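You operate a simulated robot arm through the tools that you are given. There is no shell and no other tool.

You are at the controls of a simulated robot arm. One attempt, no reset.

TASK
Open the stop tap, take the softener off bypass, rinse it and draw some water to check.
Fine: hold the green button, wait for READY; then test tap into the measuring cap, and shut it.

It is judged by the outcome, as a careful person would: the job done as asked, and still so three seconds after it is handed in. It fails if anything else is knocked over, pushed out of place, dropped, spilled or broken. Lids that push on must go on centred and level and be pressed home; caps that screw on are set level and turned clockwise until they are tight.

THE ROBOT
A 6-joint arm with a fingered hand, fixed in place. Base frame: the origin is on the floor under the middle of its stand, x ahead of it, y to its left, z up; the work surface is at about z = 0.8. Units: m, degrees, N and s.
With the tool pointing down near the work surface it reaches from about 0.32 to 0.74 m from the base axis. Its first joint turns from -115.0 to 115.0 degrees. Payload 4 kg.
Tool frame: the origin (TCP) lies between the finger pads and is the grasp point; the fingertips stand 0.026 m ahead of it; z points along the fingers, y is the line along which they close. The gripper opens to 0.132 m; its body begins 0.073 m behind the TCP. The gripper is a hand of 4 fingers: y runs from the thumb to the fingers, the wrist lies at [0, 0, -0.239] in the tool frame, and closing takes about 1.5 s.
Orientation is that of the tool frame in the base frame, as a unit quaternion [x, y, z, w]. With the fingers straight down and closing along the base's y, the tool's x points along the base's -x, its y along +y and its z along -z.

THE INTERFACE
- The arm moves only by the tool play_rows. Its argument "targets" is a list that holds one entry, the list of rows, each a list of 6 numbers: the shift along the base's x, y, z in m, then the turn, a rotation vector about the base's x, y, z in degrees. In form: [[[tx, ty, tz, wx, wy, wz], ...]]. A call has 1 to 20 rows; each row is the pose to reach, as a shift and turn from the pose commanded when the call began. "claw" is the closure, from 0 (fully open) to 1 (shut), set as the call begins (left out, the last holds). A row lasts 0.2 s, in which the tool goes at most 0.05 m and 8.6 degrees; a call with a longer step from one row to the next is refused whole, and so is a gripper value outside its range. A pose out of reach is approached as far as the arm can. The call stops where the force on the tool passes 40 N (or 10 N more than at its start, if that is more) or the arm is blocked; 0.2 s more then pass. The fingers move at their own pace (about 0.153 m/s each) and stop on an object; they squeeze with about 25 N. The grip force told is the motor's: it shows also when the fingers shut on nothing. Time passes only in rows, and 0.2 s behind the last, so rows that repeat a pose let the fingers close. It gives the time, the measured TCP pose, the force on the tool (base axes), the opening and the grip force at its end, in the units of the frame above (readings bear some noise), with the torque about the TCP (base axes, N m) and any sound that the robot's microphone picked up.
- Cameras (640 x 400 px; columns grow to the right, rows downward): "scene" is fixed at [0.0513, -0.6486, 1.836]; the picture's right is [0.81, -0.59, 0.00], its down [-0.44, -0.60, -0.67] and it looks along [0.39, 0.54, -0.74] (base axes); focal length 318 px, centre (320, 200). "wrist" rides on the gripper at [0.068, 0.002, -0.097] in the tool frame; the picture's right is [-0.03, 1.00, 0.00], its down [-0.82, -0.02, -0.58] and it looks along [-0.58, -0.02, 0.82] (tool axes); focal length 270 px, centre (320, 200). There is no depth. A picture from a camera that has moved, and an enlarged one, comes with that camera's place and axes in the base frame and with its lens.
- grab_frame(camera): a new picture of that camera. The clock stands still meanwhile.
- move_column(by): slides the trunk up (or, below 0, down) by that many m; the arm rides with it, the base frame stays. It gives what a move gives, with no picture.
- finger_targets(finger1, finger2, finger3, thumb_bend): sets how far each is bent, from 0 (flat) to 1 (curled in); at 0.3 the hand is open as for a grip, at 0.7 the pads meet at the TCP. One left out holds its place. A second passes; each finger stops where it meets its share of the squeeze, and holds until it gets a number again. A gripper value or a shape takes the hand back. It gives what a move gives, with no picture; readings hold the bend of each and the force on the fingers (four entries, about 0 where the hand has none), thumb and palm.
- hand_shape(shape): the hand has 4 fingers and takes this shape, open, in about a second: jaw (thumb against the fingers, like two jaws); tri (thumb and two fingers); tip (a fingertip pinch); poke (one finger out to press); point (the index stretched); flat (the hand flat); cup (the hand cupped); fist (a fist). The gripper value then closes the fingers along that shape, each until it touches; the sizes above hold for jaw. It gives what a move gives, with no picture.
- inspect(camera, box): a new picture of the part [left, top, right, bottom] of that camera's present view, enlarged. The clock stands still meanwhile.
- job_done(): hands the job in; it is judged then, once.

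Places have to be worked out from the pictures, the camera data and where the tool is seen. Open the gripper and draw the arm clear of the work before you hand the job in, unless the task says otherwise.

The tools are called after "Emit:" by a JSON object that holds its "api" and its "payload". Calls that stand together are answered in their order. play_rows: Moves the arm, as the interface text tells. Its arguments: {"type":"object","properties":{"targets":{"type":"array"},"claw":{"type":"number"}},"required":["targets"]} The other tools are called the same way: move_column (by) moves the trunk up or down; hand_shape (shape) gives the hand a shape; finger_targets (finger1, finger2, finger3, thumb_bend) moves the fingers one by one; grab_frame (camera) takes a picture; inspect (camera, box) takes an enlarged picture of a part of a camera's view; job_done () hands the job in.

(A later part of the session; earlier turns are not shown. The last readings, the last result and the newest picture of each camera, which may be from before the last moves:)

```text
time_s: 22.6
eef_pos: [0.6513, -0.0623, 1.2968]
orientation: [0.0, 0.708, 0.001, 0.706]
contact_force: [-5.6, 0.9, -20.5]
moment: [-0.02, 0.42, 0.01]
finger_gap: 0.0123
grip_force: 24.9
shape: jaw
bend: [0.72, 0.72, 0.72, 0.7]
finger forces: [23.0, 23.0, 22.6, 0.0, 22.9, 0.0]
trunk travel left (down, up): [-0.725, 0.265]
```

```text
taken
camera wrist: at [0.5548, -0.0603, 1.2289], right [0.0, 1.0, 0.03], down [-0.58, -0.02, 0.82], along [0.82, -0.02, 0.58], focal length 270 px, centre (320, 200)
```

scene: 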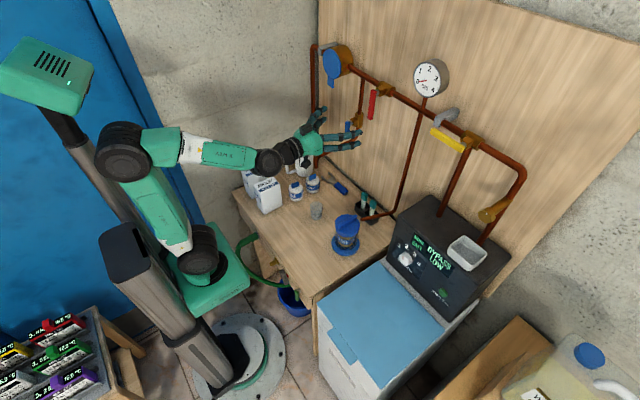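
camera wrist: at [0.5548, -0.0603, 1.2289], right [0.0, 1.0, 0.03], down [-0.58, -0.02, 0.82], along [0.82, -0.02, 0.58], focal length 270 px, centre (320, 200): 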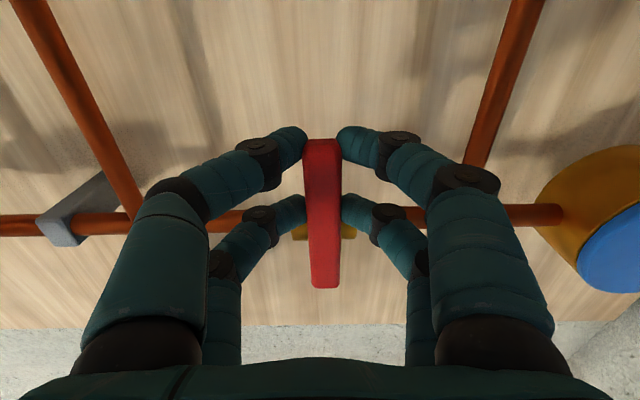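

The lever is gripped (gap 12 mm, 25 N). I'll turn it a first 16° toward +y about the pivot and read the forces.

Emit:
{"api": "play_rows", "payload": {"targets": [[[0, 0.004, -0.002, 4, 0, 0], [0, 0.0075, -0.0015, 8, 0, 0], [0, 0.011, -0.001, 12, 0, 0], [0, 0.015, 0.0, 16, 0, 0]]]}}

Emit:
{"api": "inspect", "payload": {"camera": "scene", "box": [320, 60, 440, 150]}}

Emit:
{"api": "inspect", "payload": {"camera": "scene", "box": [270, 130, 390, 250]}}

```text
time_s: 23.6
eef_pos: [0.6497, -0.0536, 1.2977]
orientation: [0.104, 0.7, 0.098, 0.699]
contact_force: [-4.9, -27.8, -17.0]
moment: [-1.16, 0.55, -0.85]
finger_gap: 0.0144
grip_force: 25.0
shape: jaw
bend: [0.72, 0.72, 0.71, 0.7]
finger forces: [15.2, 28.1, 30.5, 0.1, 41.2, 0.0]
trunk travel left (down, up): [-0.725, 0.265]
```

```text
4.44 times, centred on (380, 105) of scene
camera zoom: at [0.0513, -0.6486, 1.836], right [0.81, -0.59, 0.0], down [-0.44, -0.6, -0.67], along [0.39, 0.54, -0.74], focal length 1412 px, centre (53, 622)
```

zoom: 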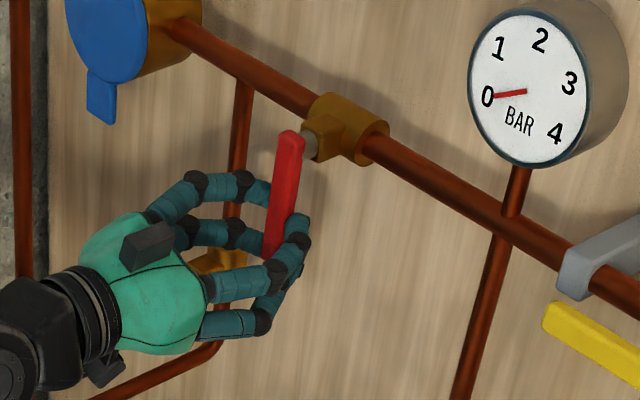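

```text
3.33 times, centred on (330, 190) of scene
camera zoom: at [0.0513, -0.6486, 1.836], right [0.81, -0.59, 0.0], down [-0.44, -0.6, -0.67], along [0.39, 0.54, -0.74], focal length 1059 px, centre (287, 233)
```

zoom: 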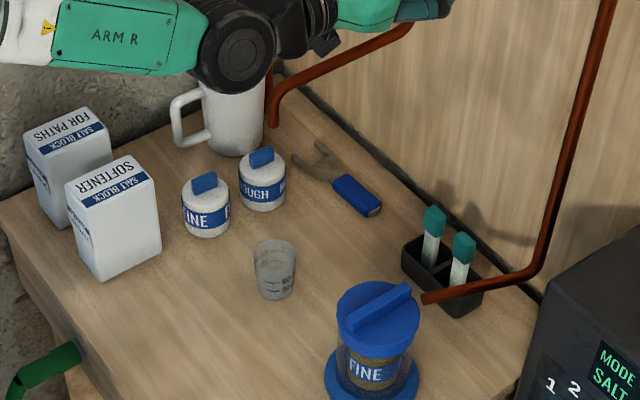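

Turning toward +y meets about 28 N and the lever hardly moves, so that is probably its stop. I'll go back to centre and then try the other way, toward -y.

Emit:
{"api": "play_rows", "payload": {"targets": [[[0, -0.004, -0.001, -4, 0, 0], [0, -0.0075, -0.0015, -8, 0, 0], [0, -0.011, -0.002, -12, 0, 0], [0, -0.015, -0.002, -16, 0, 0]]]}}

Emit:
{"api": "play_rows", "payload": {"targets": [[[0, -0.004, 0.0, -4, 0, 0], [0, -0.0075, 0.0005, -8, 0, 0], [0, -0.011, 0.001, -12, 0, 0], [0, -0.015, 0.002, -16, 0, 0]]]}}

Emit:
{"api": "inspect", "payload": {"camera": "scene", "box": [320, 60, 440, 150]}}

Emit:
{"api": "inspect", "payload": {"camera": "scene", "box": [270, 130, 390, 250]}}

```text
time_s: 24.6
eef_pos: [0.65, -0.0613, 1.2962]
orientation: [0.0, 0.706, 0.0, 0.708]
contact_force: [-6.1, 0.1, -16.4]
moment: [0.07, 0.43, -0.05]
finger_gap: 0.012
grip_force: 25.6
shape: jaw
bend: [0.72, 0.72, 0.72, 0.7]
finger forces: [25.5, 23.8, 24.1, 0.0, 24.8, 0.1]
trunk travel left (down, up): [-0.725, 0.265]
```

```text
time_s: 25.6
eef_pos: [0.6511, -0.0781, 1.2985]
orientation: [-0.098, 0.699, -0.099, 0.701]
contact_force: [-1.8, -4.2, -12.3]
moment: [0.07, 0.26, -0.18]
finger_gap: 0.0118
grip_force: 25.1
shape: jaw
bend: [0.72, 0.72, 0.72, 0.7]
finger forces: [25.2, 23.3, 24.6, 0.1, 24.7, 0.0]
trunk travel left (down, up): [-0.725, 0.265]
```

```text
4.44 times, centred on (380, 105) of scene
camera zoom: at [0.0513, -0.6486, 1.836], right [0.81, -0.59, 0.0], down [-0.44, -0.6, -0.67], along [0.39, 0.54, -0.74], focal length 1412 px, centre (53, 622)
```

zoom: 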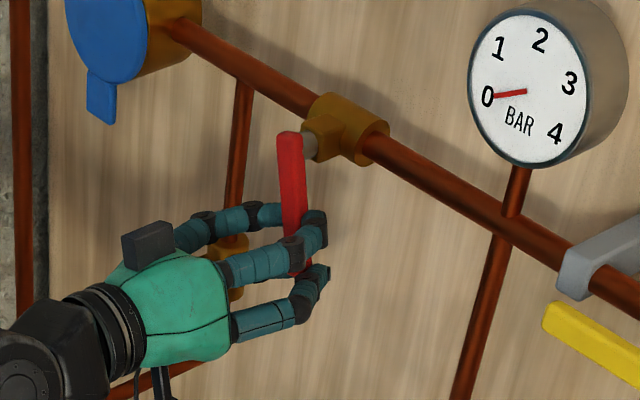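

```text
3.33 times, centred on (330, 190) of scene
camera zoom: at [0.0513, -0.6486, 1.836], right [0.81, -0.59, 0.0], down [-0.44, -0.6, -0.67], along [0.39, 0.54, -0.74], focal length 1059 px, centre (287, 233)
```

zoom: 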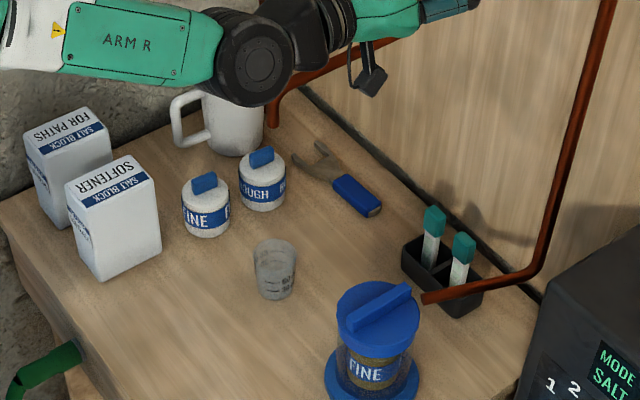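

It turns freely toward -y, so that is the opening direction. I'll turn it to about halfway while keeping my grip, then check the gauge and the test spout for any water.

Emit:
{"api": "play_rows", "payload": {"targets": [[[0, -0.0064, 0.0018, -8, 0, 0], [0, -0.0131, 0.0054, -16, 0, 0], [0, -0.0194, 0.0099, -24, 0, 0], [0, -0.0249, 0.0152, -32, 0, 0]]]}}

Emit:
{"api": "grab_frame", "payload": {"camera": "scene"}}

Emit:
{"api": "inspect", "payload": {"camera": "scene", "box": [320, 60, 440, 150]}}

Emit:
{"api": "inspect", "payload": {"camera": "scene", "box": [270, 130, 390, 250]}}

```text
time_s: 26.6
eef_pos: [0.6502, -0.1056, 1.3156]
orientation: [-0.287, 0.645, -0.287, 0.648]
contact_force: [-1.1, -14.6, -4.0]
moment: [0.48, 0.12, -0.35]
finger_gap: 0.0115
grip_force: 25.1
shape: jaw
bend: [0.72, 0.72, 0.71, 0.7]
finger forces: [26.2, 19.8, 29.4, 0.1, 23.5, 0.1]
trunk travel left (down, up): [-0.725, 0.265]
```

```text
taken
```

scene: 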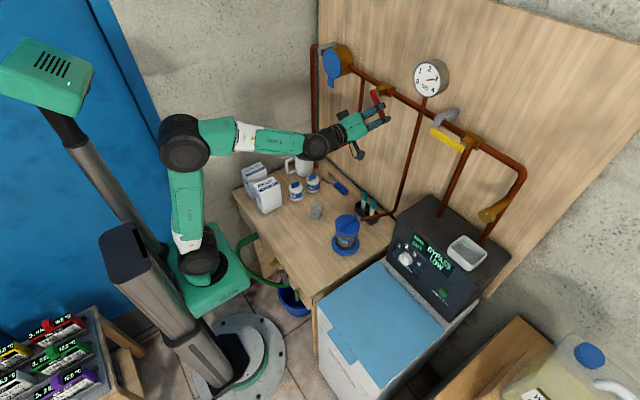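

```text
4.44 times, centred on (380, 105) of scene
camera zoom: at [0.0513, -0.6486, 1.836], right [0.81, -0.59, 0.0], down [-0.44, -0.6, -0.67], along [0.39, 0.54, -0.74], focal length 1412 px, centre (53, 622)
```

zoom: 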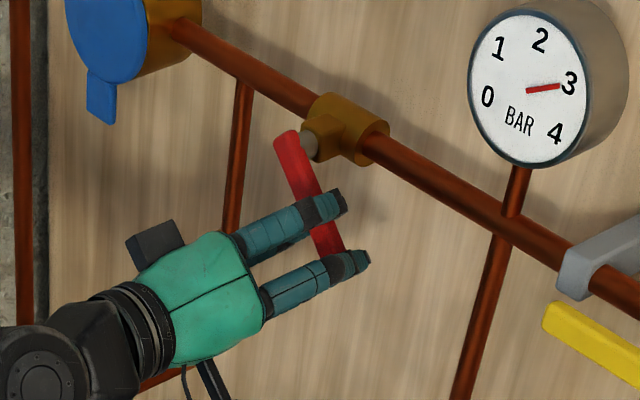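

```text
3.33 times, centred on (330, 190) of scene
camera zoom: at [0.0513, -0.6486, 1.836], right [0.81, -0.59, 0.0], down [-0.44, -0.6, -0.67], along [0.39, 0.54, -0.74], focal length 1059 px, centre (287, 233)
```

zoom: 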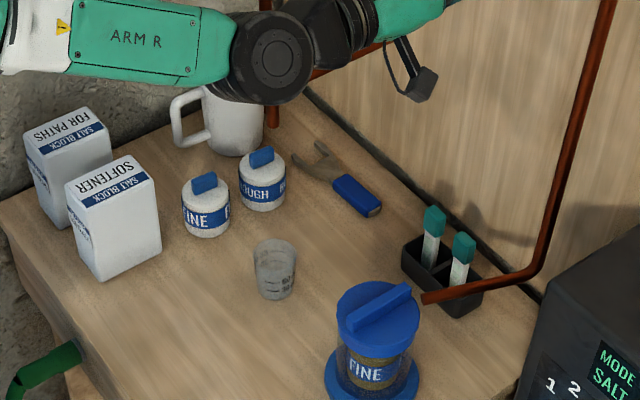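

The gauge has risen to about 3 bar and no water comes from the spout, so the blue tap is shut in its hanging position. I'll finish turning the red lever until it lies along the pipe.

Emit:
{"api": "play_rows", "payload": {"targets": [[[0, -0.007, 0.006, -8, 0, 0], [0, -0.0115, 0.0127, -16, 0, 0], [0, -0.0144, 0.0198, -24, 0, 0], [0, -0.0163, 0.0272, -32, 0, 0], [0, -0.0171, 0.0345, -40, 0, 0], [0, -0.0171, 0.0368, -43, 0, 0]]]}}

Emit:
{"api": "inspect", "payload": {"camera": "scene", "box": [320, 60, 440, 150]}}

Emit:
{"api": "grab_frame", "payload": {"camera": "wrist"}}

```text
time_s: 28.0
eef_pos: [0.6491, -0.1234, 1.3518]
orientation: [0.504, -0.495, 0.503, -0.498]
contact_force: [7.8, -18.7, 10.4]
moment: [0.88, -0.22, -0.36]
finger_gap: 0.0115
grip_force: 25.2
shape: jaw
bend: [0.72, 0.72, 0.71, 0.7]
finger forces: [26.4, 17.3, 32.8, 0.0, 23.1, 0.0]
trunk travel left (down, up): [-0.725, 0.265]
```

```text
4.44 times, centred on (380, 105) of scene
camera zoom: at [0.0513, -0.6486, 1.836], right [0.81, -0.59, 0.0], down [-0.44, -0.6, -0.67], along [0.39, 0.54, -0.74], focal length 1412 px, centre (53, 622)
```

zoom: 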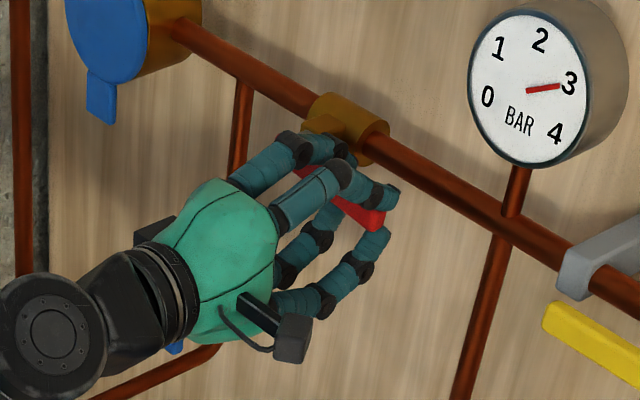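

```text
taken
camera wrist: at [0.5542, -0.1923, 1.3523], right [0.0, 0.01, -1.0], down [-0.58, 0.81, 0.01], along [0.81, 0.58, 0.01], focal length 270 px, centre (320, 200)
```

wrist: 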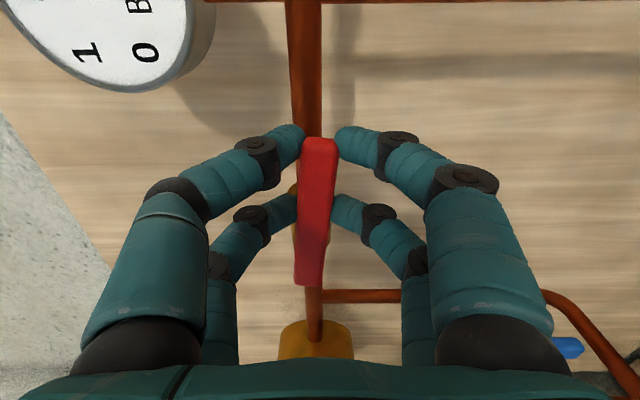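

The lever is about 5° short of fully horizontal. I'll press it a bit further to its end stop and then check.

Emit:
{"api": "play_rows", "payload": {"targets": [[[0, -0.001, 0.004, -4, 0, 0], [0, -0.001, 0.008, -8, 0, 0], [0, -0.001, 0.009, -9, 0, 0]]]}}

Emit:
{"api": "grab_frame", "payload": {"camera": "wrist"}}

```text
time_s: 28.8
eef_pos: [0.6491, -0.1242, 1.3597]
orientation: [0.542, -0.455, 0.54, -0.456]
contact_force: [3.7, -15.9, 7.6]
moment: [1.14, -0.22, -0.33]
finger_gap: 0.0108
grip_force: 25.1
shape: jaw
bend: [0.72, 0.72, 0.71, 0.7]
finger forces: [29.8, 18.5, 35.1, 0.0, 21.4, 0.1]
trunk travel left (down, up): [-0.725, 0.265]
```

```text
taken
camera wrist: at [0.5544, -0.192, 1.3702], right [0.0, -0.15, -0.99], down [-0.58, 0.81, -0.12], along [0.81, 0.57, -0.09], focal length 270 px, centre (320, 200)
```

wrist: 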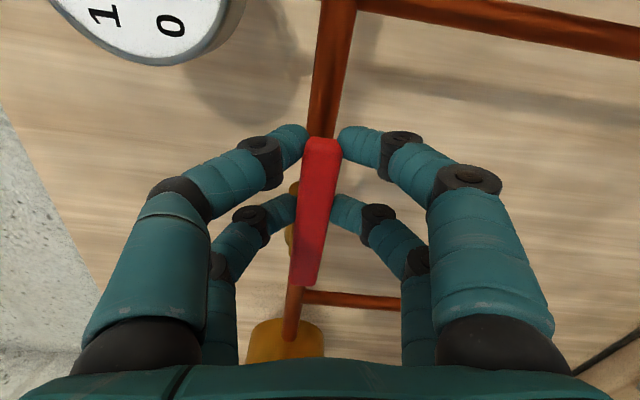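

The lever now runs parallel to the pipe, so the stop tap is fully open. I'll release and back straight out.

Emit:
{"api": "play_rows", "payload": {"targets": [[[0, 0, 0, 0, 0, 0], [0, 0, 0, 0, 0, 0], [0, 0, 0, 0, 0, 0]]], "claw": 0.4}}

Emit:
{"api": "play_rows", "payload": {"targets": [[[-0.02, 0, 0, 0, 0, 0], [-0.05, 0, 0, 0, 0, 0], [-0.08, 0, 0, 0, 0, 0], [-0.11, 0, 0, 0, 0, 0], [-0.11, 0, 0, 0, 0, 0]]]}}

Emit:
{"api": "grab_frame", "payload": {"camera": "wrist"}}

Emit:
{"api": "grab_frame", "payload": {"camera": "scene"}}

Emit:
{"api": "inspect", "payload": {"camera": "scene", "box": [340, 50, 500, 160]}}

```text
time_s: 29.6
eef_pos: [0.6501, -0.1199, 1.3596]
orientation: [0.544, -0.453, 0.54, -0.456]
contact_force: [-0.6, -0.4, -0.4]
moment: [-0.02, 0.02, 0.03]
finger_gap: 0.0785
grip_force: 0.1
shape: jaw
bend: [0.71, 0.71, 0.71, 0.7]
finger forces: [0.0, 0.0, 0.0, 0.0, 0.0, 0.0]
trunk travel left (down, up): [-0.725, 0.265]
```

```text
time_s: 30.8
eef_pos: [0.5406, -0.119, 1.3604]
orientation: [0.542, -0.454, 0.54, -0.456]
contact_force: [0.1, 0.2, -0.2]
moment: [-0.02, 0.01, -0.03]
finger_gap: 0.079
grip_force: 0.2
shape: jaw
bend: [0.71, 0.71, 0.71, 0.7]
finger forces: [0.0, 0.0, 0.1, 0.1, 0.1, 0.0]
trunk travel left (down, up): [-0.725, 0.265]
```

```text
taken
camera wrist: at [0.4448, -0.1884, 1.3718], right [0.0, -0.15, -0.99], down [-0.58, 0.8, -0.12], along [0.81, 0.57, -0.09], focal length 270 px, centre (320, 200)
```

wrist: 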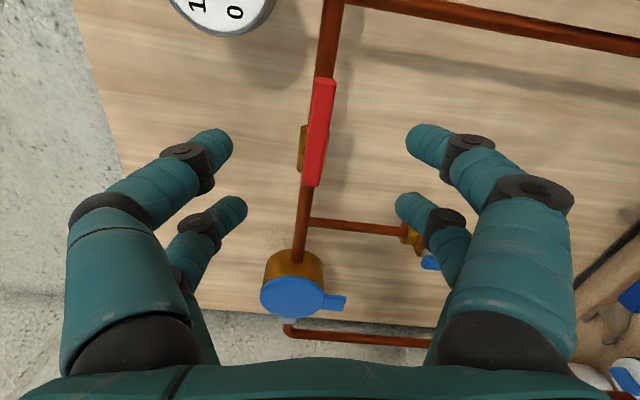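

```text
taken
```

scene: 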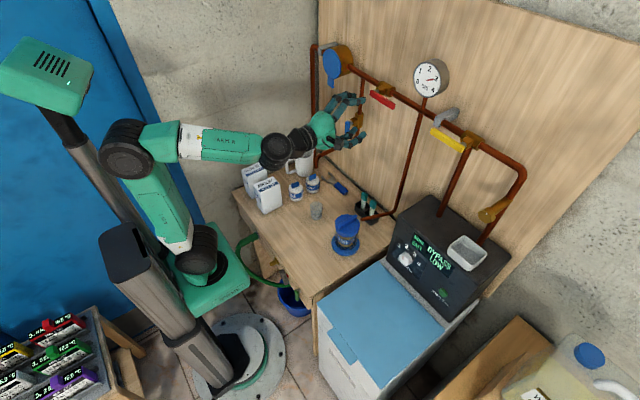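

```text
3.64 times, centred on (420, 105) of scene
camera zoom: at [0.0513, -0.6486, 1.836], right [0.81, -0.59, 0.0], down [-0.44, -0.6, -0.67], along [0.39, 0.54, -0.74], focal length 1156 px, centre (-44, 546)
```

zoom: 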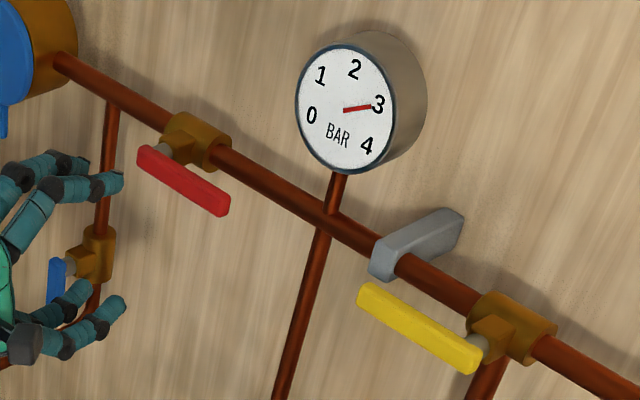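

The red lever lies along the pipe with the gauge at 3 bar. Next is the yellow bypass lever: pivot at y≈-0.357, z≈1.36, pointing +y. I'll roll the hand around and shift in front of it, keeping back from the wall.

Emit:
{"api": "play_rows", "payload": {"targets": [[[0, -0.005, 0, 7.7, 0, 0], [0, -0.01, 0, 15.4, 0, 0], [0, -0.015, 0, 23.1, 0, 0], [0, -0.02, 0, 30.8, 0, 0], [0, -0.03, 0, 38.5, 0, 0], [0, -0.04, 0, 46.2, 0, 0], [0, -0.05, 0, 53.9, 0, 0], [0, -0.06, 0, 61.6, 0, 0], [0, -0.07, 0, 69.3, 0, 0], [0, -0.08, 0, 77, 0, 0], [0, -0.09, 0, 84.7, 0, 0], [0, -0.1, 0, 92.4, 0, 0], [0, -0.11, 0, 100, 0, 0]]]}}

Emit:
{"api": "play_rows", "payload": {"targets": [[[0, -0.01, 0, 7.5, 0, 0], [0, -0.02, 0, 15, 0, 0], [0, -0.03, 0, 22.5, 0, 0], [0, -0.04, 0, 30, 0, 0], [0, -0.05, 0, 37.5, 0, 0], [0, -0.06, 0, 45, 0, 0], [0, -0.07, 0, 52.5, 0, 0], [0, -0.073, 0, 60, 0, 0], [0, -0.073, 0, 67.5, 0, 0], [0, -0.073, 0, 75, 0, 0], [0, -0.073, 0, 82.5, 0, 0], [0, -0.073, 0, 90, 0, 0]]]}}

Emit:
{"api": "grab_frame", "payload": {"camera": "wrist"}}

Emit:
{"api": "grab_frame", "payload": {"camera": "scene"}}

```text
time_s: 33.6
eef_pos: [0.5403, -0.2308, 1.3601]
orientation: [0.002, 0.705, 0.001, 0.709]
contact_force: [-0.3, 0.8, 0.2]
moment: [0.0, -0.03, 0.0]
finger_gap: 0.0788
grip_force: 0.2
shape: jaw
bend: [0.71, 0.71, 0.71, 0.7]
finger forces: [0.0, 0.1, 0.1, 0.1, 0.0, 0.0]
trunk travel left (down, up): [-0.725, 0.265]
```

```text
time_s: 36.2
eef_pos: [0.5395, -0.3031, 1.3595]
orientation: [0.502, 0.497, 0.5, 0.5]
contact_force: [0.1, -0.4, 0.5]
moment: [-0.01, -0.04, -0.03]
finger_gap: 0.079
grip_force: 0.0
shape: jaw
bend: [0.71, 0.71, 0.71, 0.7]
finger forces: [0.0, 0.0, 0.1, 0.0, 0.0, 0.1]
trunk travel left (down, up): [-0.725, 0.265]
```

```text
taken
camera wrist: at [0.4447, -0.2346, 1.3624], right [0.0, -0.03, 1.0], down [-0.58, -0.81, -0.02], along [0.81, -0.58, -0.02], focal length 270 px, centre (320, 200)
```

wrist: 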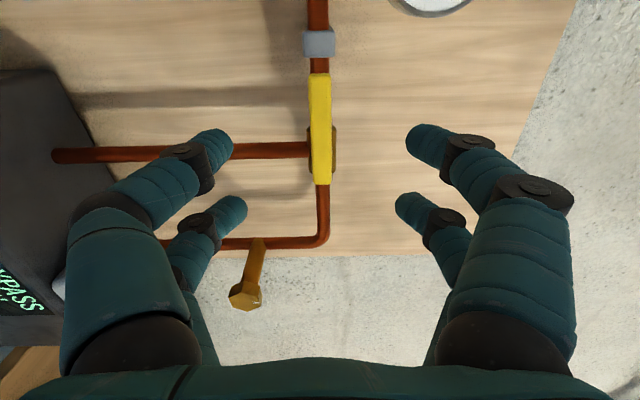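

```text
taken
```

scene: 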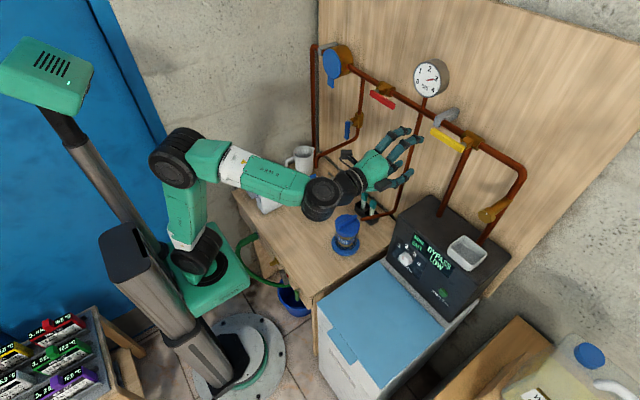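

The yellow lever spans y -0.274 to -0.371 at z≈1.36, centred in my view, with the pivot near y≈-0.36. I'll advance to straddle it and close on it.

Emit:
{"api": "play_rows", "payload": {"targets": [[[0.03, -0.002, 0, 0, 0, 0], [0.06, -0.002, 0, 0, 0, 0], [0.08, -0.002, 0, 0, 0, 0], [0.1, -0.002, 0, 0, 0, 0], [0.11, -0.002, 0, 0, 0, 0]]]}}

Emit:
{"api": "grab_frame", "payload": {"camera": "wrist"}}

Emit:
{"api": "play_rows", "payload": {"targets": [[[0, 0, 0, 0, 0, 0], [0, 0, 0, 0, 0, 0], [0, 0, 0, 0, 0, 0], [0, 0, 0, 0, 0, 0], [0, 0, 0, 0, 0, 0]]], "claw": 1.0}}

Emit:
{"api": "grab_frame", "payload": {"camera": "wrist"}}

```text
time_s: 37.4
eef_pos: [0.65, -0.3047, 1.3605]
orientation: [0.501, 0.499, 0.5, 0.501]
contact_force: [0.1, -0.9, 0.3]
moment: [0.02, 0.04, -0.02]
finger_gap: 0.079
grip_force: 0.1
shape: jaw
bend: [0.71, 0.71, 0.71, 0.7]
finger forces: [0.0, 0.0, 0.0, 0.1, 0.0, 0.0]
trunk travel left (down, up): [-0.725, 0.265]
```

```text
taken
camera wrist: at [0.5544, -0.2357, 1.3628], right [0.0, -0.03, 1.0], down [-0.58, -0.81, -0.02], along [0.81, -0.58, -0.01], focal length 270 px, centre (320, 200)
```

wrist: 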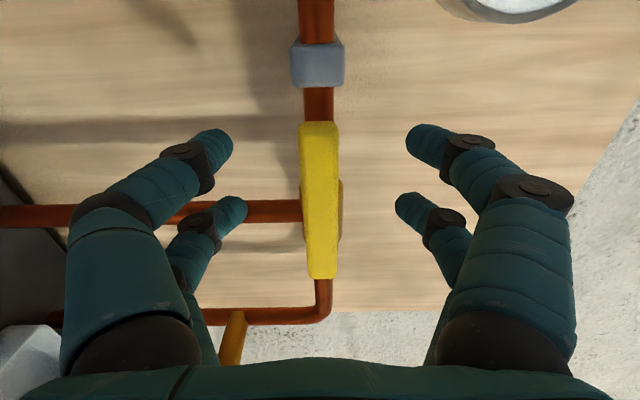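

```text
time_s: 38.6
eef_pos: [0.6501, -0.3042, 1.3591]
orientation: [0.501, 0.499, 0.499, 0.502]
contact_force: [3.0, 0.7, -0.2]
moment: [-0.02, -0.02, 0.04]
finger_gap: 0.0119
grip_force: 25.0
shape: jaw
bend: [0.72, 0.72, 0.72, 0.7]
finger forces: [22.5, 22.3, 22.0, 0.0, 22.6, 0.0]
trunk travel left (down, up): [-0.725, 0.265]
```

```text
taken
camera wrist: at [0.5547, -0.2359, 1.3624], right [0.0, -0.03, 1.0], down [-0.58, -0.81, -0.02], along [0.81, -0.58, -0.02], focal length 270 px, centre (320, 200)
```

wrist: 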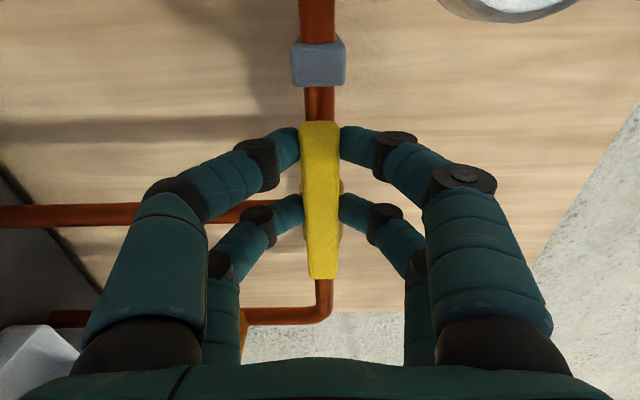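

Gripped. I'll turn it a first 16° downward, toward the softener pipe, and read the forces.

Emit:
{"api": "play_rows", "payload": {"targets": [[[0, -0.0001, -0.004, -4, 0, 0], [0, -0.0005, -0.0078, -8, 0, 0], [0, -0.0012, -0.0116, -12, 0, 0], [0, -0.0022, -0.0154, -16, 0, 0]]]}}

Emit:
{"api": "grab_frame", "payload": {"camera": "wrist"}}

```text
time_s: 39.6
eef_pos: [0.6505, -0.307, 1.3452]
orientation: [0.427, 0.564, 0.423, 0.566]
contact_force: [4.2, 1.5, 1.5]
moment: [-0.03, -0.02, 0.02]
finger_gap: 0.0117
grip_force: 25.5
shape: jaw
bend: [0.72, 0.72, 0.72, 0.7]
finger forces: [22.9, 23.7, 21.9, 0.0, 23.2, 0.0]
trunk travel left (down, up): [-0.725, 0.265]
```

```text
taken
camera wrist: at [0.5547, -0.2404, 1.3276], right [0.0, 0.25, 0.97], down [-0.58, -0.79, 0.21], along [0.81, -0.56, 0.15], focal length 270 px, centre (320, 200)
```

wrist: 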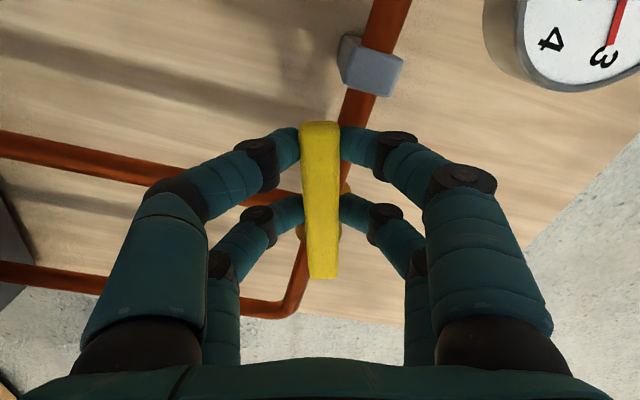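

It turns freely downward. I'll carry on through to the vertical stop.

Emit:
{"api": "play_rows", "payload": {"targets": [[[0, -0.0026, -0.0074, -8, 0, 0], [0, -0.0063, -0.0143, -16, 0, 0], [0, -0.0109, -0.0206, -24, 0, 0], [0, -0.0163, -0.0262, -32, 0, 0], [0, -0.0225, -0.031, -40, 0, 0], [0, -0.0293, -0.0349, -48, 0, 0], [0, -0.0365, -0.0379, -56, 0, 0], [0, -0.0441, -0.0397, -64, 0, 0], [0, -0.0518, -0.0406, -72, 0, 0], [0, -0.0558, -0.0406, -76, 0, 0]]]}}

Emit:
{"api": "grab_frame", "payload": {"camera": "wrist"}}

Emit:
{"api": "grab_frame", "payload": {"camera": "scene"}}

Emit:
{"api": "inspect", "payload": {"camera": "scene", "box": [385, 190, 505, 320]}}

```text
time_s: 41.8
eef_pos: [0.6509, -0.3623, 1.3052]
orientation: [-0.013, 0.706, -0.012, 0.708]
contact_force: [-0.4, 6.9, -1.8]
moment: [0.21, 0.07, 0.14]
finger_gap: 0.0112
grip_force: 25.3
shape: jaw
bend: [0.72, 0.72, 0.72, 0.7]
finger forces: [28.0, 23.4, 22.9, 0.0, 21.2, 0.1]
trunk travel left (down, up): [-0.725, 0.265]
```

```text
taken
camera wrist: at [0.5548, -0.3626, 1.2363], right [0.0, 1.0, -0.01], down [-0.58, 0.01, 0.81], along [0.81, 0.01, 0.58], focal length 270 px, centre (320, 200)
```

wrist: 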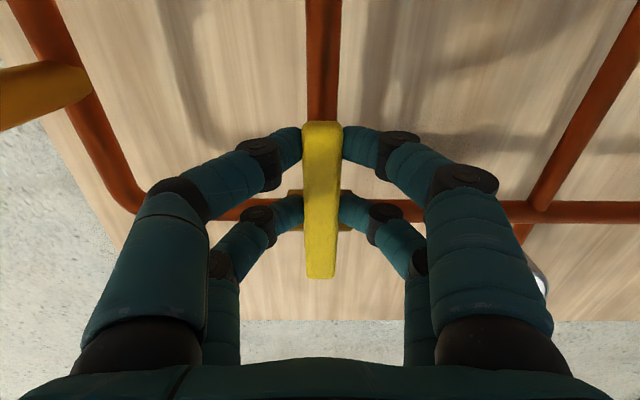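

```text
taken
```

scene: 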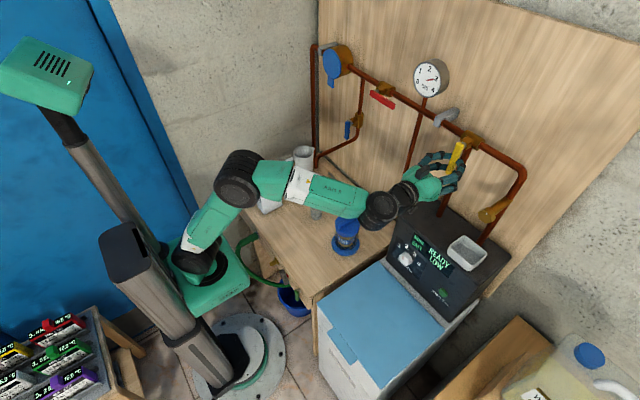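

```text
3.08 times, centred on (445, 255) of scene
camera zoom: at [0.0513, -0.6486, 1.836], right [0.81, -0.59, 0.0], down [-0.44, -0.6, -0.67], along [0.39, 0.54, -0.74], focal length 978 px, centre (-65, 31)
```

zoom: 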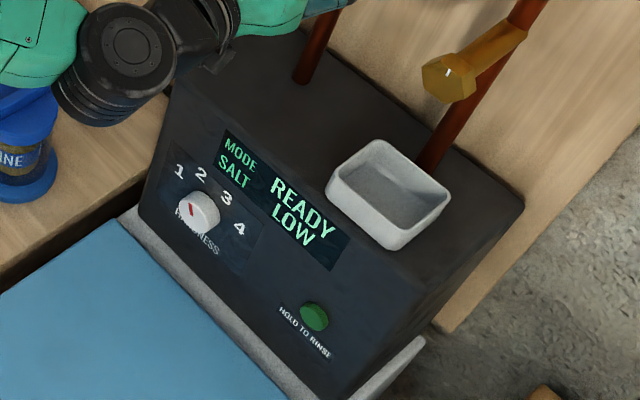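

The display now shows MODE READY instead of BYPASS, and the yellow lever points down in line with the softener pipe. I'll release, back out, and check the levers before going to the green button.

Emit:
{"api": "play_rows", "payload": {"targets": [[[0, 0, 0, 0, 0, 0], [0, 0, 0, 0, 0, 0], [0, 0, 0, 0, 0, 0]]], "claw": 0.4}}

Emit:
{"api": "play_rows", "payload": {"targets": [[[-0.02, 0, 0, 2, 0, 0], [-0.05, 0, 0, 2, 0, 0], [-0.08, 0, 0, 2, 0, 0], [-0.11, 0, 0, 2, 0, 0], [-0.14, 0, 0, 2, 0, 0]]]}}

Emit:
{"api": "grab_frame", "payload": {"camera": "wrist"}}

Emit:
{"api": "grab_frame", "payload": {"camera": "scene"}}

```text
time_s: 42.6
eef_pos: [0.6492, -0.3638, 1.3044]
orientation: [-0.011, 0.705, -0.013, 0.709]
contact_force: [0.3, 0.7, -0.2]
moment: [0.01, -0.01, -0.04]
finger_gap: 0.0789
grip_force: 0.1
shape: jaw
bend: [0.71, 0.71, 0.71, 0.7]
finger forces: [0.0, 0.1, 0.0, 0.0, 0.1, 0.1]
trunk travel left (down, up): [-0.725, 0.265]
```

```text
time_s: 43.8
eef_pos: [0.5086, -0.3628, 1.3042]
orientation: [0.0, 0.706, 0.0, 0.709]
contact_force: [0.3, -0.4, 0.7]
moment: [0.0, -0.01, -0.02]
finger_gap: 0.0788
grip_force: 0.0
shape: jaw
bend: [0.71, 0.71, 0.71, 0.7]
finger forces: [0.0, 0.0, 0.0, 0.1, 0.0, 0.0]
trunk travel left (down, up): [-0.725, 0.265]
```

```text
taken
camera wrist: at [0.4132, -0.3613, 1.2363], right [0.0, 1.0, 0.03], down [-0.58, -0.02, 0.81], along [0.81, -0.02, 0.58], focal length 270 px, centre (320, 200)
```

wrist: 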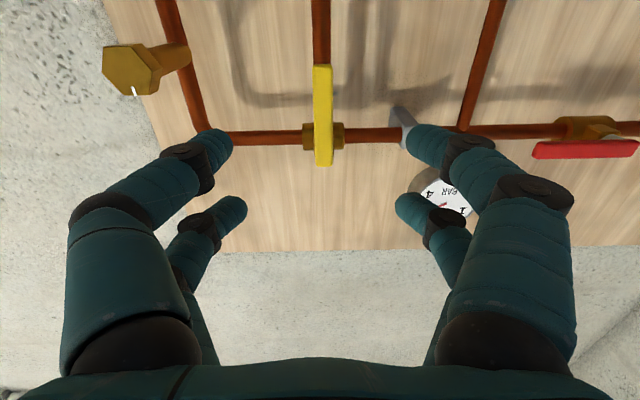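

```text
taken
```

scene: 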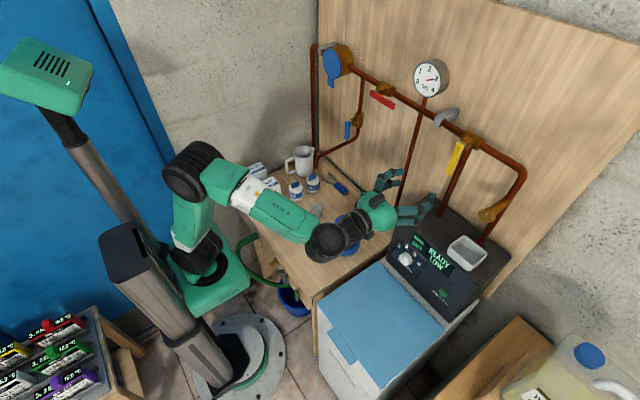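

Both levers are where they should be. Now I'll take the poke shape here in free space and look at where the pressing finger sits.

Emit:
{"api": "hand_shape", "payload": {"shape": "poke"}}

Emit:
{"api": "grab_frame", "payload": {"camera": "wrist"}}

Emit:
{"api": "inspect", "payload": {"camera": "scene", "box": [320, 150, 470, 280]}}

```text
time_s: 44.7
eef_pos: [0.5095, -0.3634, 1.3039]
orientation: [0.002, 0.705, -0.001, 0.709]
contact_force: [-0.8, 0.7, 0.0]
moment: [0.0, 0.02, -0.01]
finger_gap: 0.0
grip_force: 0.0
shape: poke
bend: [1.0, 1.0, 1.0, 0.34]
finger forces: [0.0, 0.1, 0.0, 0.1, 0.1, 0.1]
trunk travel left (down, up): [-0.725, 0.265]
```

```text
taken
camera wrist: at [0.4141, -0.3614, 1.236], right [0.0, 1.0, 0.03], down [-0.58, -0.02, 0.81], along [0.81, -0.02, 0.58], focal length 270 px, centre (320, 200)
```

wrist: 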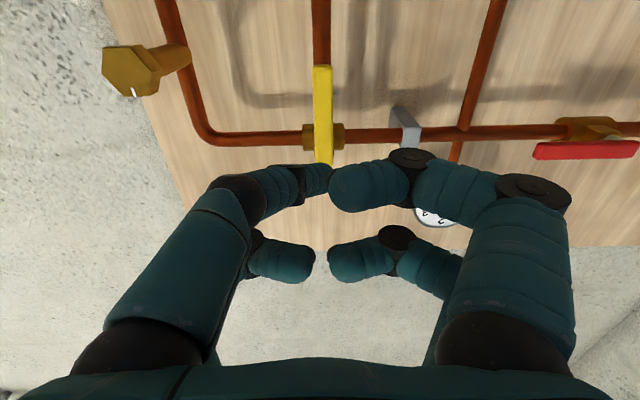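

```text
3.08 times, centred on (395, 215) of scene
camera zoom: at [0.0513, -0.6486, 1.836], right [0.81, -0.59, 0.0], down [-0.44, -0.6, -0.67], along [0.39, 0.54, -0.74], focal length 978 px, centre (89, 154)
```

zoom: 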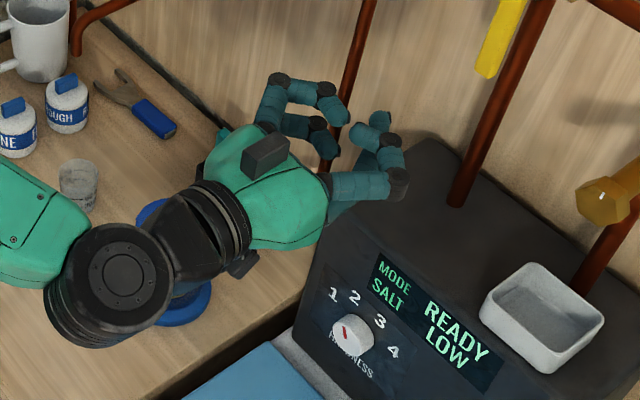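

In poke no finger clearly stands out. I'll try the point shape, with the index stretched.

Emit:
{"api": "hand_shape", "payload": {"shape": "point"}}

Emit:
{"api": "grab_frame", "payload": {"camera": "wrist"}}

Emit:
{"api": "inspect", "payload": {"camera": "scene", "box": [320, 150, 470, 280]}}

```text
time_s: 45.6
eef_pos: [0.5097, -0.3631, 1.3039]
orientation: [0.001, 0.705, 0.0, 0.709]
contact_force: [0.1, 0.9, -0.1]
moment: [-0.01, -0.02, 0.01]
finger_gap: 0.0
grip_force: 0.1
shape: point
bend: [0.24, 0.99, 1.0, 0.39]
finger forces: [0.1, 0.0, 0.0, 0.1, 0.0, 0.0]
trunk travel left (down, up): [-0.725, 0.265]
```

```text
taken
camera wrist: at [0.4141, -0.3614, 1.236], right [0.0, 1.0, 0.03], down [-0.58, -0.02, 0.81], along [0.81, -0.02, 0.58], focal length 270 px, centre (320, 200)
```

wrist: 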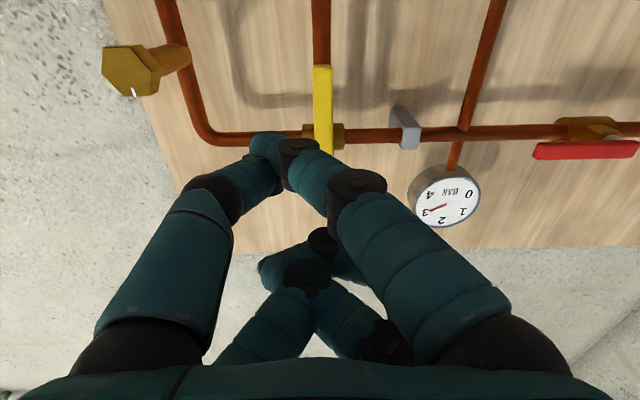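

```text
3.08 times, centred on (395, 215) of scene
camera zoom: at [0.0513, -0.6486, 1.836], right [0.81, -0.59, 0.0], down [-0.44, -0.6, -0.67], along [0.39, 0.54, -0.74], focal length 978 px, centre (89, 154)
```

zoom: 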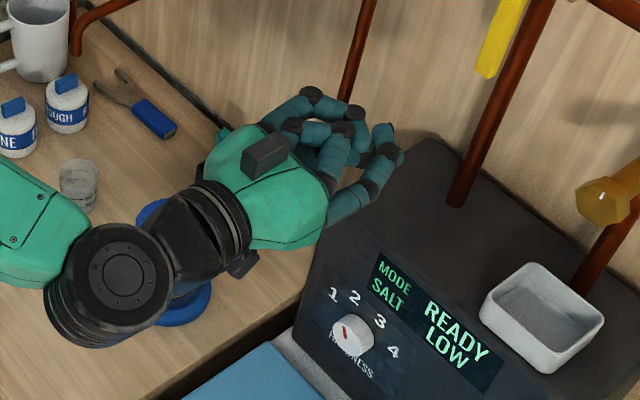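

The fingers may still be moving, so I'll let a moment pass and look again.

Emit:
{"api": "play_rows", "payload": {"targets": [[[0, 0, 0, 0, 0, 0], [0, 0, 0, 0, 0, 0], [0, 0, 0, 0, 0, 0]]]}}

Emit:
{"api": "grab_frame", "payload": {"camera": "wrist"}}

Emit:
{"api": "inspect", "payload": {"camera": "scene", "box": [360, 160, 440, 230]}}

```text
time_s: 46.4
eef_pos: [0.5101, -0.363, 1.3041]
orientation: [0.0, 0.706, 0.0, 0.709]
contact_force: [0.5, 0.3, -0.1]
moment: [-0.01, 0.01, -0.02]
finger_gap: 0.0
grip_force: 0.0
shape: point
bend: [0.17, 0.99, 1.0, 0.42]
finger forces: [0.0, 0.0, 0.0, 0.1, 0.1, 0.0]
trunk travel left (down, up): [-0.725, 0.265]
```

```text
taken
camera wrist: at [0.4139, -0.3614, 1.236], right [0.0, 1.0, 0.03], down [-0.58, -0.02, 0.81], along [0.81, -0.02, 0.58], focal length 270 px, centre (320, 200)
```

wrist: 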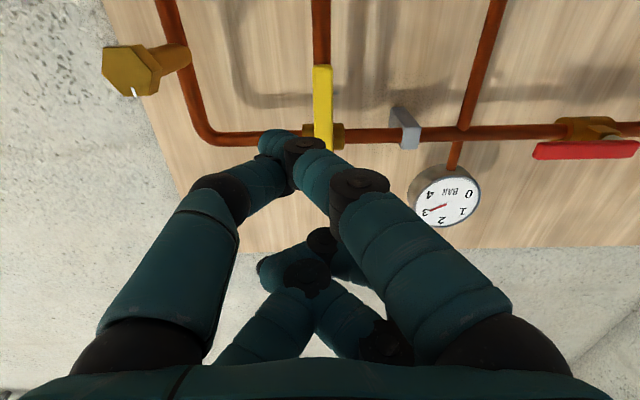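

```text
5.71 times, centred on (400, 195) of scene
camera zoom: at [0.0513, -0.6486, 1.836], right [0.81, -0.59, 0.0], down [-0.44, -0.6, -0.67], along [0.39, 0.54, -0.74], focal length 1816 px, centre (-137, 229)
```

zoom: 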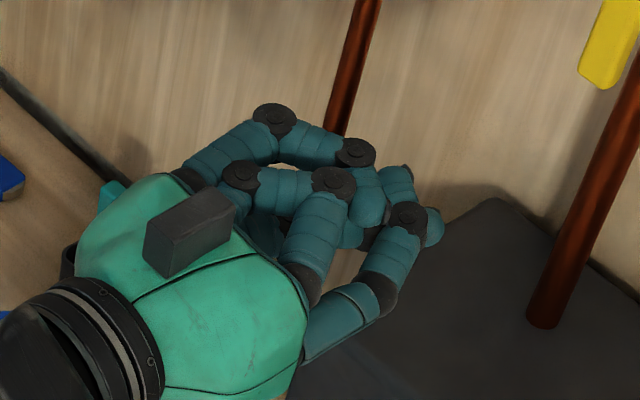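

The curled fingers interlock in that shape. The jaw closed to a beak worked predictably on the levers, with its tip 26 mm ahead of the TCP. I'll go back to jaw and press with the closed fingertips.

Emit:
{"api": "hand_shape", "payload": {"shape": "jaw"}}

Emit:
{"api": "play_rows", "payload": {"targets": [[[-0.01, -0.02, -0.02, 0, 4, 0], [-0.01, -0.04, -0.04, 0, 8, 0], [-0.01, -0.06, -0.06, 0, 12, 0], [-0.01, -0.08, -0.08, 0, 16, 0], [-0.01, -0.1, -0.1, 0, 20, 0], [-0.01, -0.12, -0.12, 0, 24, 0], [-0.01, -0.14, -0.14, 0, 28, 0], [-0.01, -0.15, -0.17, 0, 32, 0], [-0.01, -0.153, -0.2, 0, 35, 0]]]}}

Emit:
{"api": "grab_frame", "payload": {"camera": "wrist"}}

Emit:
{"api": "grab_frame", "payload": {"camera": "scene"}}

```text
time_s: 47.3
eef_pos: [0.5093, -0.363, 1.3042]
orientation: [0.0, 0.706, 0.001, 0.708]
contact_force: [0.4, -1.3, 0.2]
moment: [0.01, -0.01, 0.01]
finger_gap: 0.1319
grip_force: 0.0
shape: jaw
bend: [0.3, 0.3, 0.3, 0.3]
finger forces: [0.1, 0.0, 0.1, 0.1, 0.1, 0.0]
trunk travel left (down, up): [-0.725, 0.265]
```

```text
time_s: 49.3
eef_pos: [0.4983, -0.5165, 1.1024]
orientation: [0.002, 0.886, -0.001, 0.463]
contact_force: [0.3, 0.2, 0.0]
moment: [0.02, -0.02, -0.01]
finger_gap: 0.1318
grip_force: 0.0
shape: jaw
bend: [0.3, 0.3, 0.3, 0.3]
finger forces: [0.0, 0.0, 0.0, 0.0, 0.0, 0.0]
trunk travel left (down, up): [-0.725, 0.265]
```

```text
taken
camera wrist: at [0.3817, -0.5155, 1.1017], right [0.02, 1.0, 0.02], down [-0.01, -0.02, 1.0], along [1.0, -0.02, 0.01], focal length 270 px, centre (320, 200)
```

wrist: 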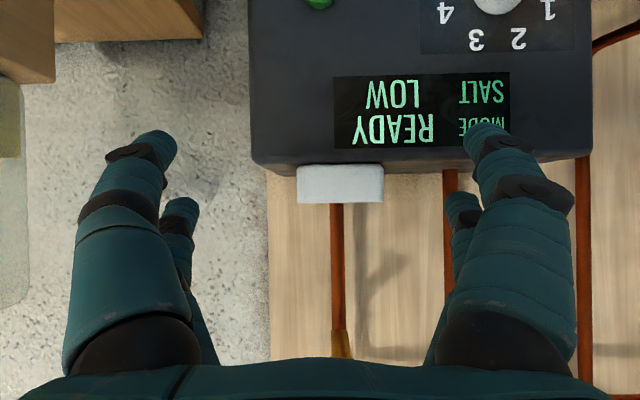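

```text
taken
```

scene: 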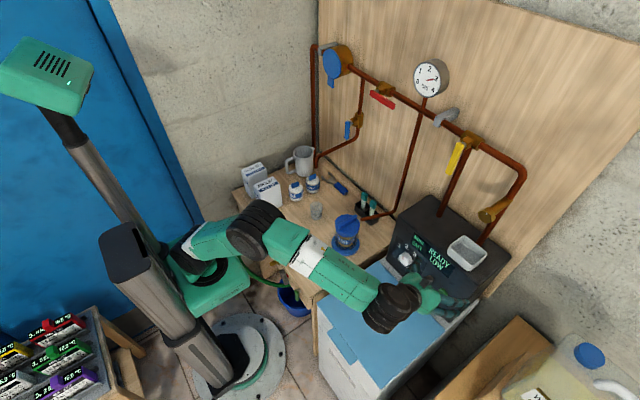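

The camera is level with the panel. READY shows, and the green button lies just at the frame's edge, at about y -0.518, z 0.944. I'll close the fingers to a beak and lower 8 cm to see it properly.

Emit:
{"api": "play_rows", "payload": {"targets": [[[0, 0, -0.02, 0, 0, 0], [0, 0, -0.04, 0, 0, 0], [0, 0, -0.06, 0, 0, 0], [0, 0, -0.08, 0, 0, 0], [0, 0, -0.09, 0, 0, 0], [0, 0, -0.09, 0, 0, 0]]], "claw": 1.0}}

Emit:
{"api": "grab_frame", "payload": {"camera": "wrist"}}

Emit:
{"api": "inspect", "payload": {"camera": "scene", "box": [360, 220, 500, 350]}}

```text
time_s: 50.7
eef_pos: [0.4987, -0.5149, 1.0148]
orientation: [0.0, 0.886, 0.001, 0.463]
contact_force: [0.5, 0.0, 0.2]
moment: [0.01, 0.01, 0.04]
finger_gap: 0.0
grip_force: 25.4
shape: jaw
bend: [0.62, 0.62, 0.62, 0.7]
finger forces: [0.0, 0.1, 0.0, 0.0, 0.0, 0.0]
trunk travel left (down, up): [-0.725, 0.265]
```

```text
taken
camera wrist: at [0.3815, -0.5141, 1.0139], right [0.02, 1.0, 0.02], down [-0.01, -0.02, 1.0], along [1.0, -0.02, 0.01], focal length 270 px, centre (320, 200)
```

wrist: 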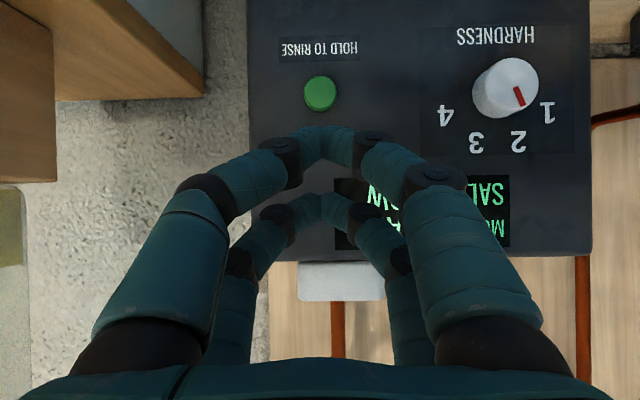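

```text
3.08 times, centred on (430, 285) of scene
camera zoom: at [0.0513, -0.6486, 1.836], right [0.81, -0.59, 0.0], down [-0.44, -0.6, -0.67], along [0.39, 0.54, -0.74], focal length 978 px, centre (-18, -62)
```

zoom: 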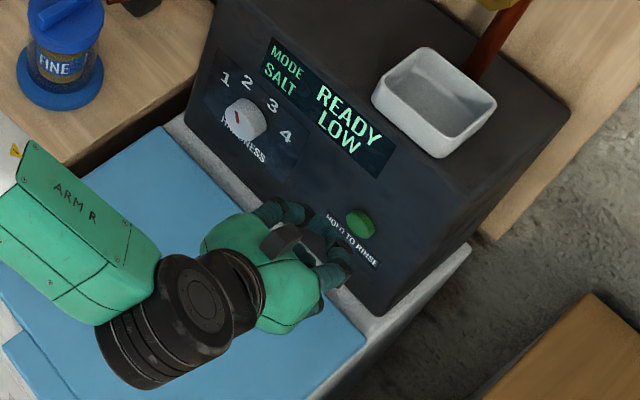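

The button is clear in view. I put it at about (0.612, -0.516, 0.926), diameter 28 mm. With this tilt the upper fingertip pair leads, about 36 mm ahead of the TCP. I'll lower to button height and stop about 2 cm short.

Emit:
{"api": "play_rows", "payload": {"targets": [[[0, 0, -0.03, 0, 0, 0], [0, 0, -0.06, 0, 0, 0], [0.01, -0.001, -0.085, 0, 0, 0], [0.03, -0.001, -0.095, 0, 0, 0], [0.045, -0.001, -0.095, 0, 0, 0], [0.05, -0.001, -0.095, 0, 0, 0]]]}}

Emit:
{"api": "grab_frame", "payload": {"camera": "wrist"}}

Emit:
{"api": "inspect", "payload": {"camera": "scene", "box": [380, 230, 480, 340]}}

```text
time_s: 52.1
eef_pos: [0.5502, -0.516, 0.9191]
orientation: [0.0, 0.886, 0.001, 0.463]
contact_force: [-0.1, 0.2, 0.1]
moment: [0.01, 0.01, 0.0]
finger_gap: 0.0
grip_force: 25.0
shape: jaw
bend: [0.62, 0.62, 0.62, 0.7]
finger forces: [0.1, 0.0, 0.0, 0.0, 0.0, 0.0]
trunk travel left (down, up): [-0.725, 0.265]
```

```text
taken
camera wrist: at [0.4328, -0.5145, 0.9192], right [0.01, 1.0, 0.02], down [-0.01, -0.02, 1.0], along [1.0, -0.02, 0.01], focal length 270 px, centre (320, 200)
```

wrist: 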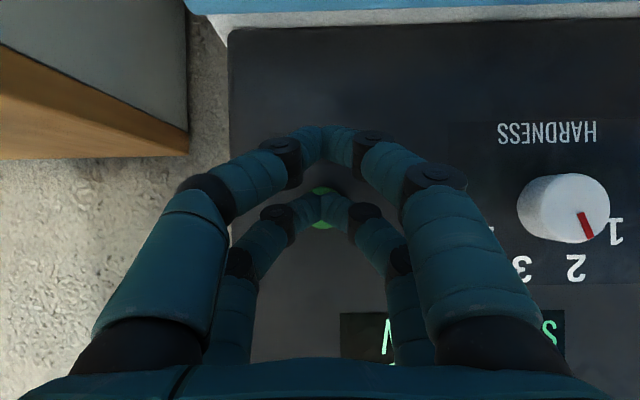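

```text
3.64 times, centred on (430, 285) of scene
camera zoom: at [0.0513, -0.6486, 1.836], right [0.81, -0.59, 0.0], down [-0.44, -0.6, -0.67], along [0.39, 0.54, -0.74], focal length 1156 px, centre (-80, -109)
```

zoom: 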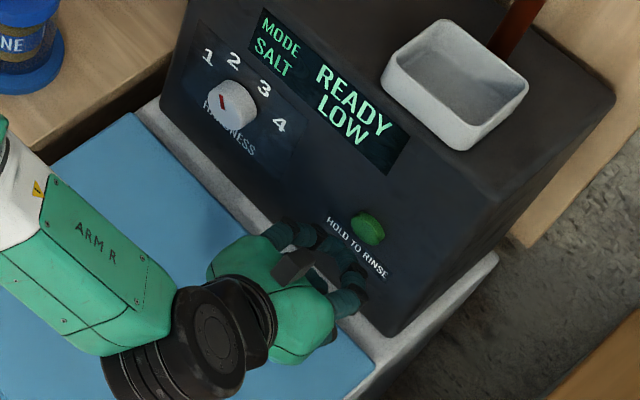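

The upper fingertips cover the button well. I'll creep forward in small steps until contact registers.

Emit:
{"api": "play_rows", "payload": {"targets": [[[0.005, 0, 0, 0, 0, 0], [0.01, 0, 0, 0, 0, 0], [0.014, 0, 0, 0, 0, 0], [0.018, 0, 0, 0, 0, 0]]]}}

Emit:
{"api": "inspect", "payload": {"camera": "scene", "box": [380, 230, 480, 340]}}

```text
time_s: 53.1
eef_pos: [0.5682, -0.5167, 0.9193]
orientation: [0.0, 0.886, 0.0, 0.463]
contact_force: [-0.1, -0.4, -0.1]
moment: [0.0, -0.01, -0.02]
finger_gap: 0.0
grip_force: 24.8
shape: jaw
bend: [0.62, 0.62, 0.62, 0.7]
finger forces: [0.0, 0.1, 0.1, 0.0, 0.0, 0.2]
trunk travel left (down, up): [-0.725, 0.265]
```

```text
3.64 times, centred on (430, 285) of scene
camera zoom: at [0.0513, -0.6486, 1.836], right [0.81, -0.59, 0.0], down [-0.44, -0.6, -0.67], along [0.39, 0.54, -0.74], focal length 1156 px, centre (-80, -109)
```

zoom: 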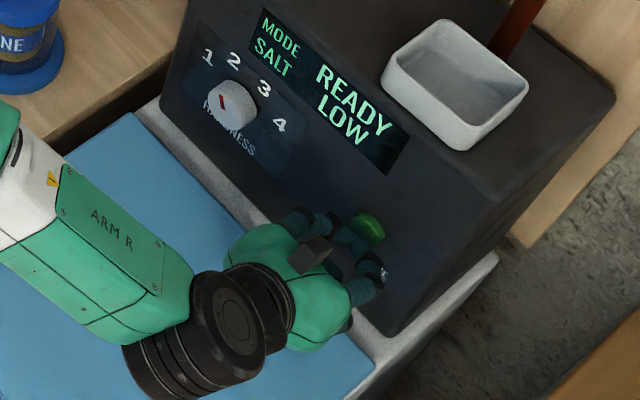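

No contact yet and the display is unchanged, so I'll keep creeping forward.

Emit:
{"api": "play_rows", "payload": {"targets": [[[0.003, 0, 0, 0, 0, 0], [0.006, 0, 0, 0, 0, 0], [0.009, 0, 0, 0, 0, 0], [0.012, 0, 0, 0, 0, 0]]]}}

Emit:
{"api": "inspect", "payload": {"camera": "scene", "box": [380, 230, 480, 340]}}

Emit:
{"api": "grab_frame", "payload": {"camera": "wrist"}}

```text
time_s: 54.1
eef_pos: [0.5777, -0.5181, 0.9197]
orientation: [0.001, 0.886, 0.0, 0.464]
contact_force: [-16.1, 3.9, -1.8]
moment: [-0.04, 0.02, 0.21]
finger_gap: 0.0002
grip_force: 24.8
shape: jaw
bend: [0.62, 0.63, 0.63, 0.7]
finger forces: [0.0, 0.1, 0.0, 0.0, 0.0, 0.1]
trunk travel left (down, up): [-0.725, 0.265]
heard: click
```

```text
3.64 times, centred on (430, 285) of scene
camera zoom: at [0.0513, -0.6486, 1.836], right [0.81, -0.59, 0.0], down [-0.44, -0.6, -0.67], along [0.39, 0.54, -0.74], focal length 1156 px, centre (-80, -109)
```

zoom: 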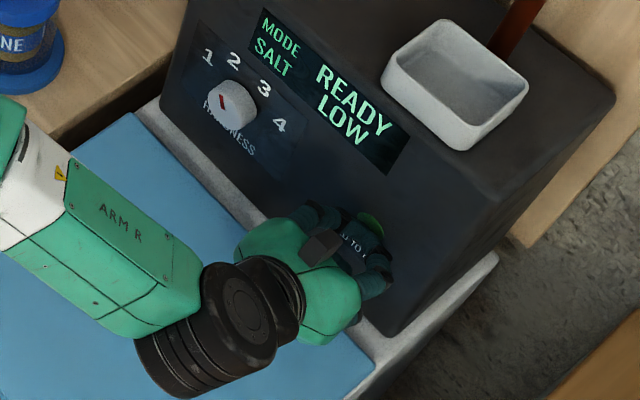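

```text
taken
camera wrist: at [0.4607, -0.5164, 0.9193], right [0.02, 1.0, 0.02], down [-0.01, -0.02, 1.0], along [1.0, -0.02, 0.01], focal length 270 px, centre (320, 200)
```

wrist: 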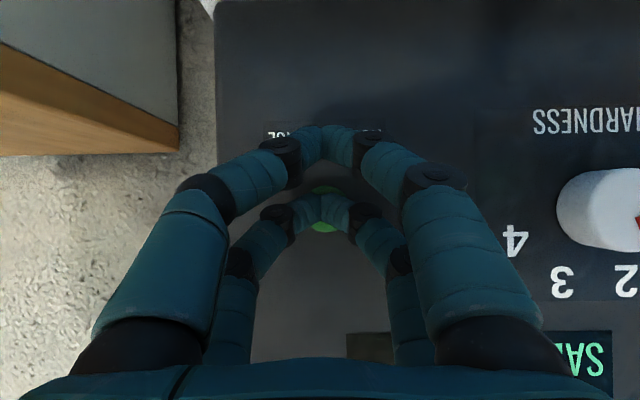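

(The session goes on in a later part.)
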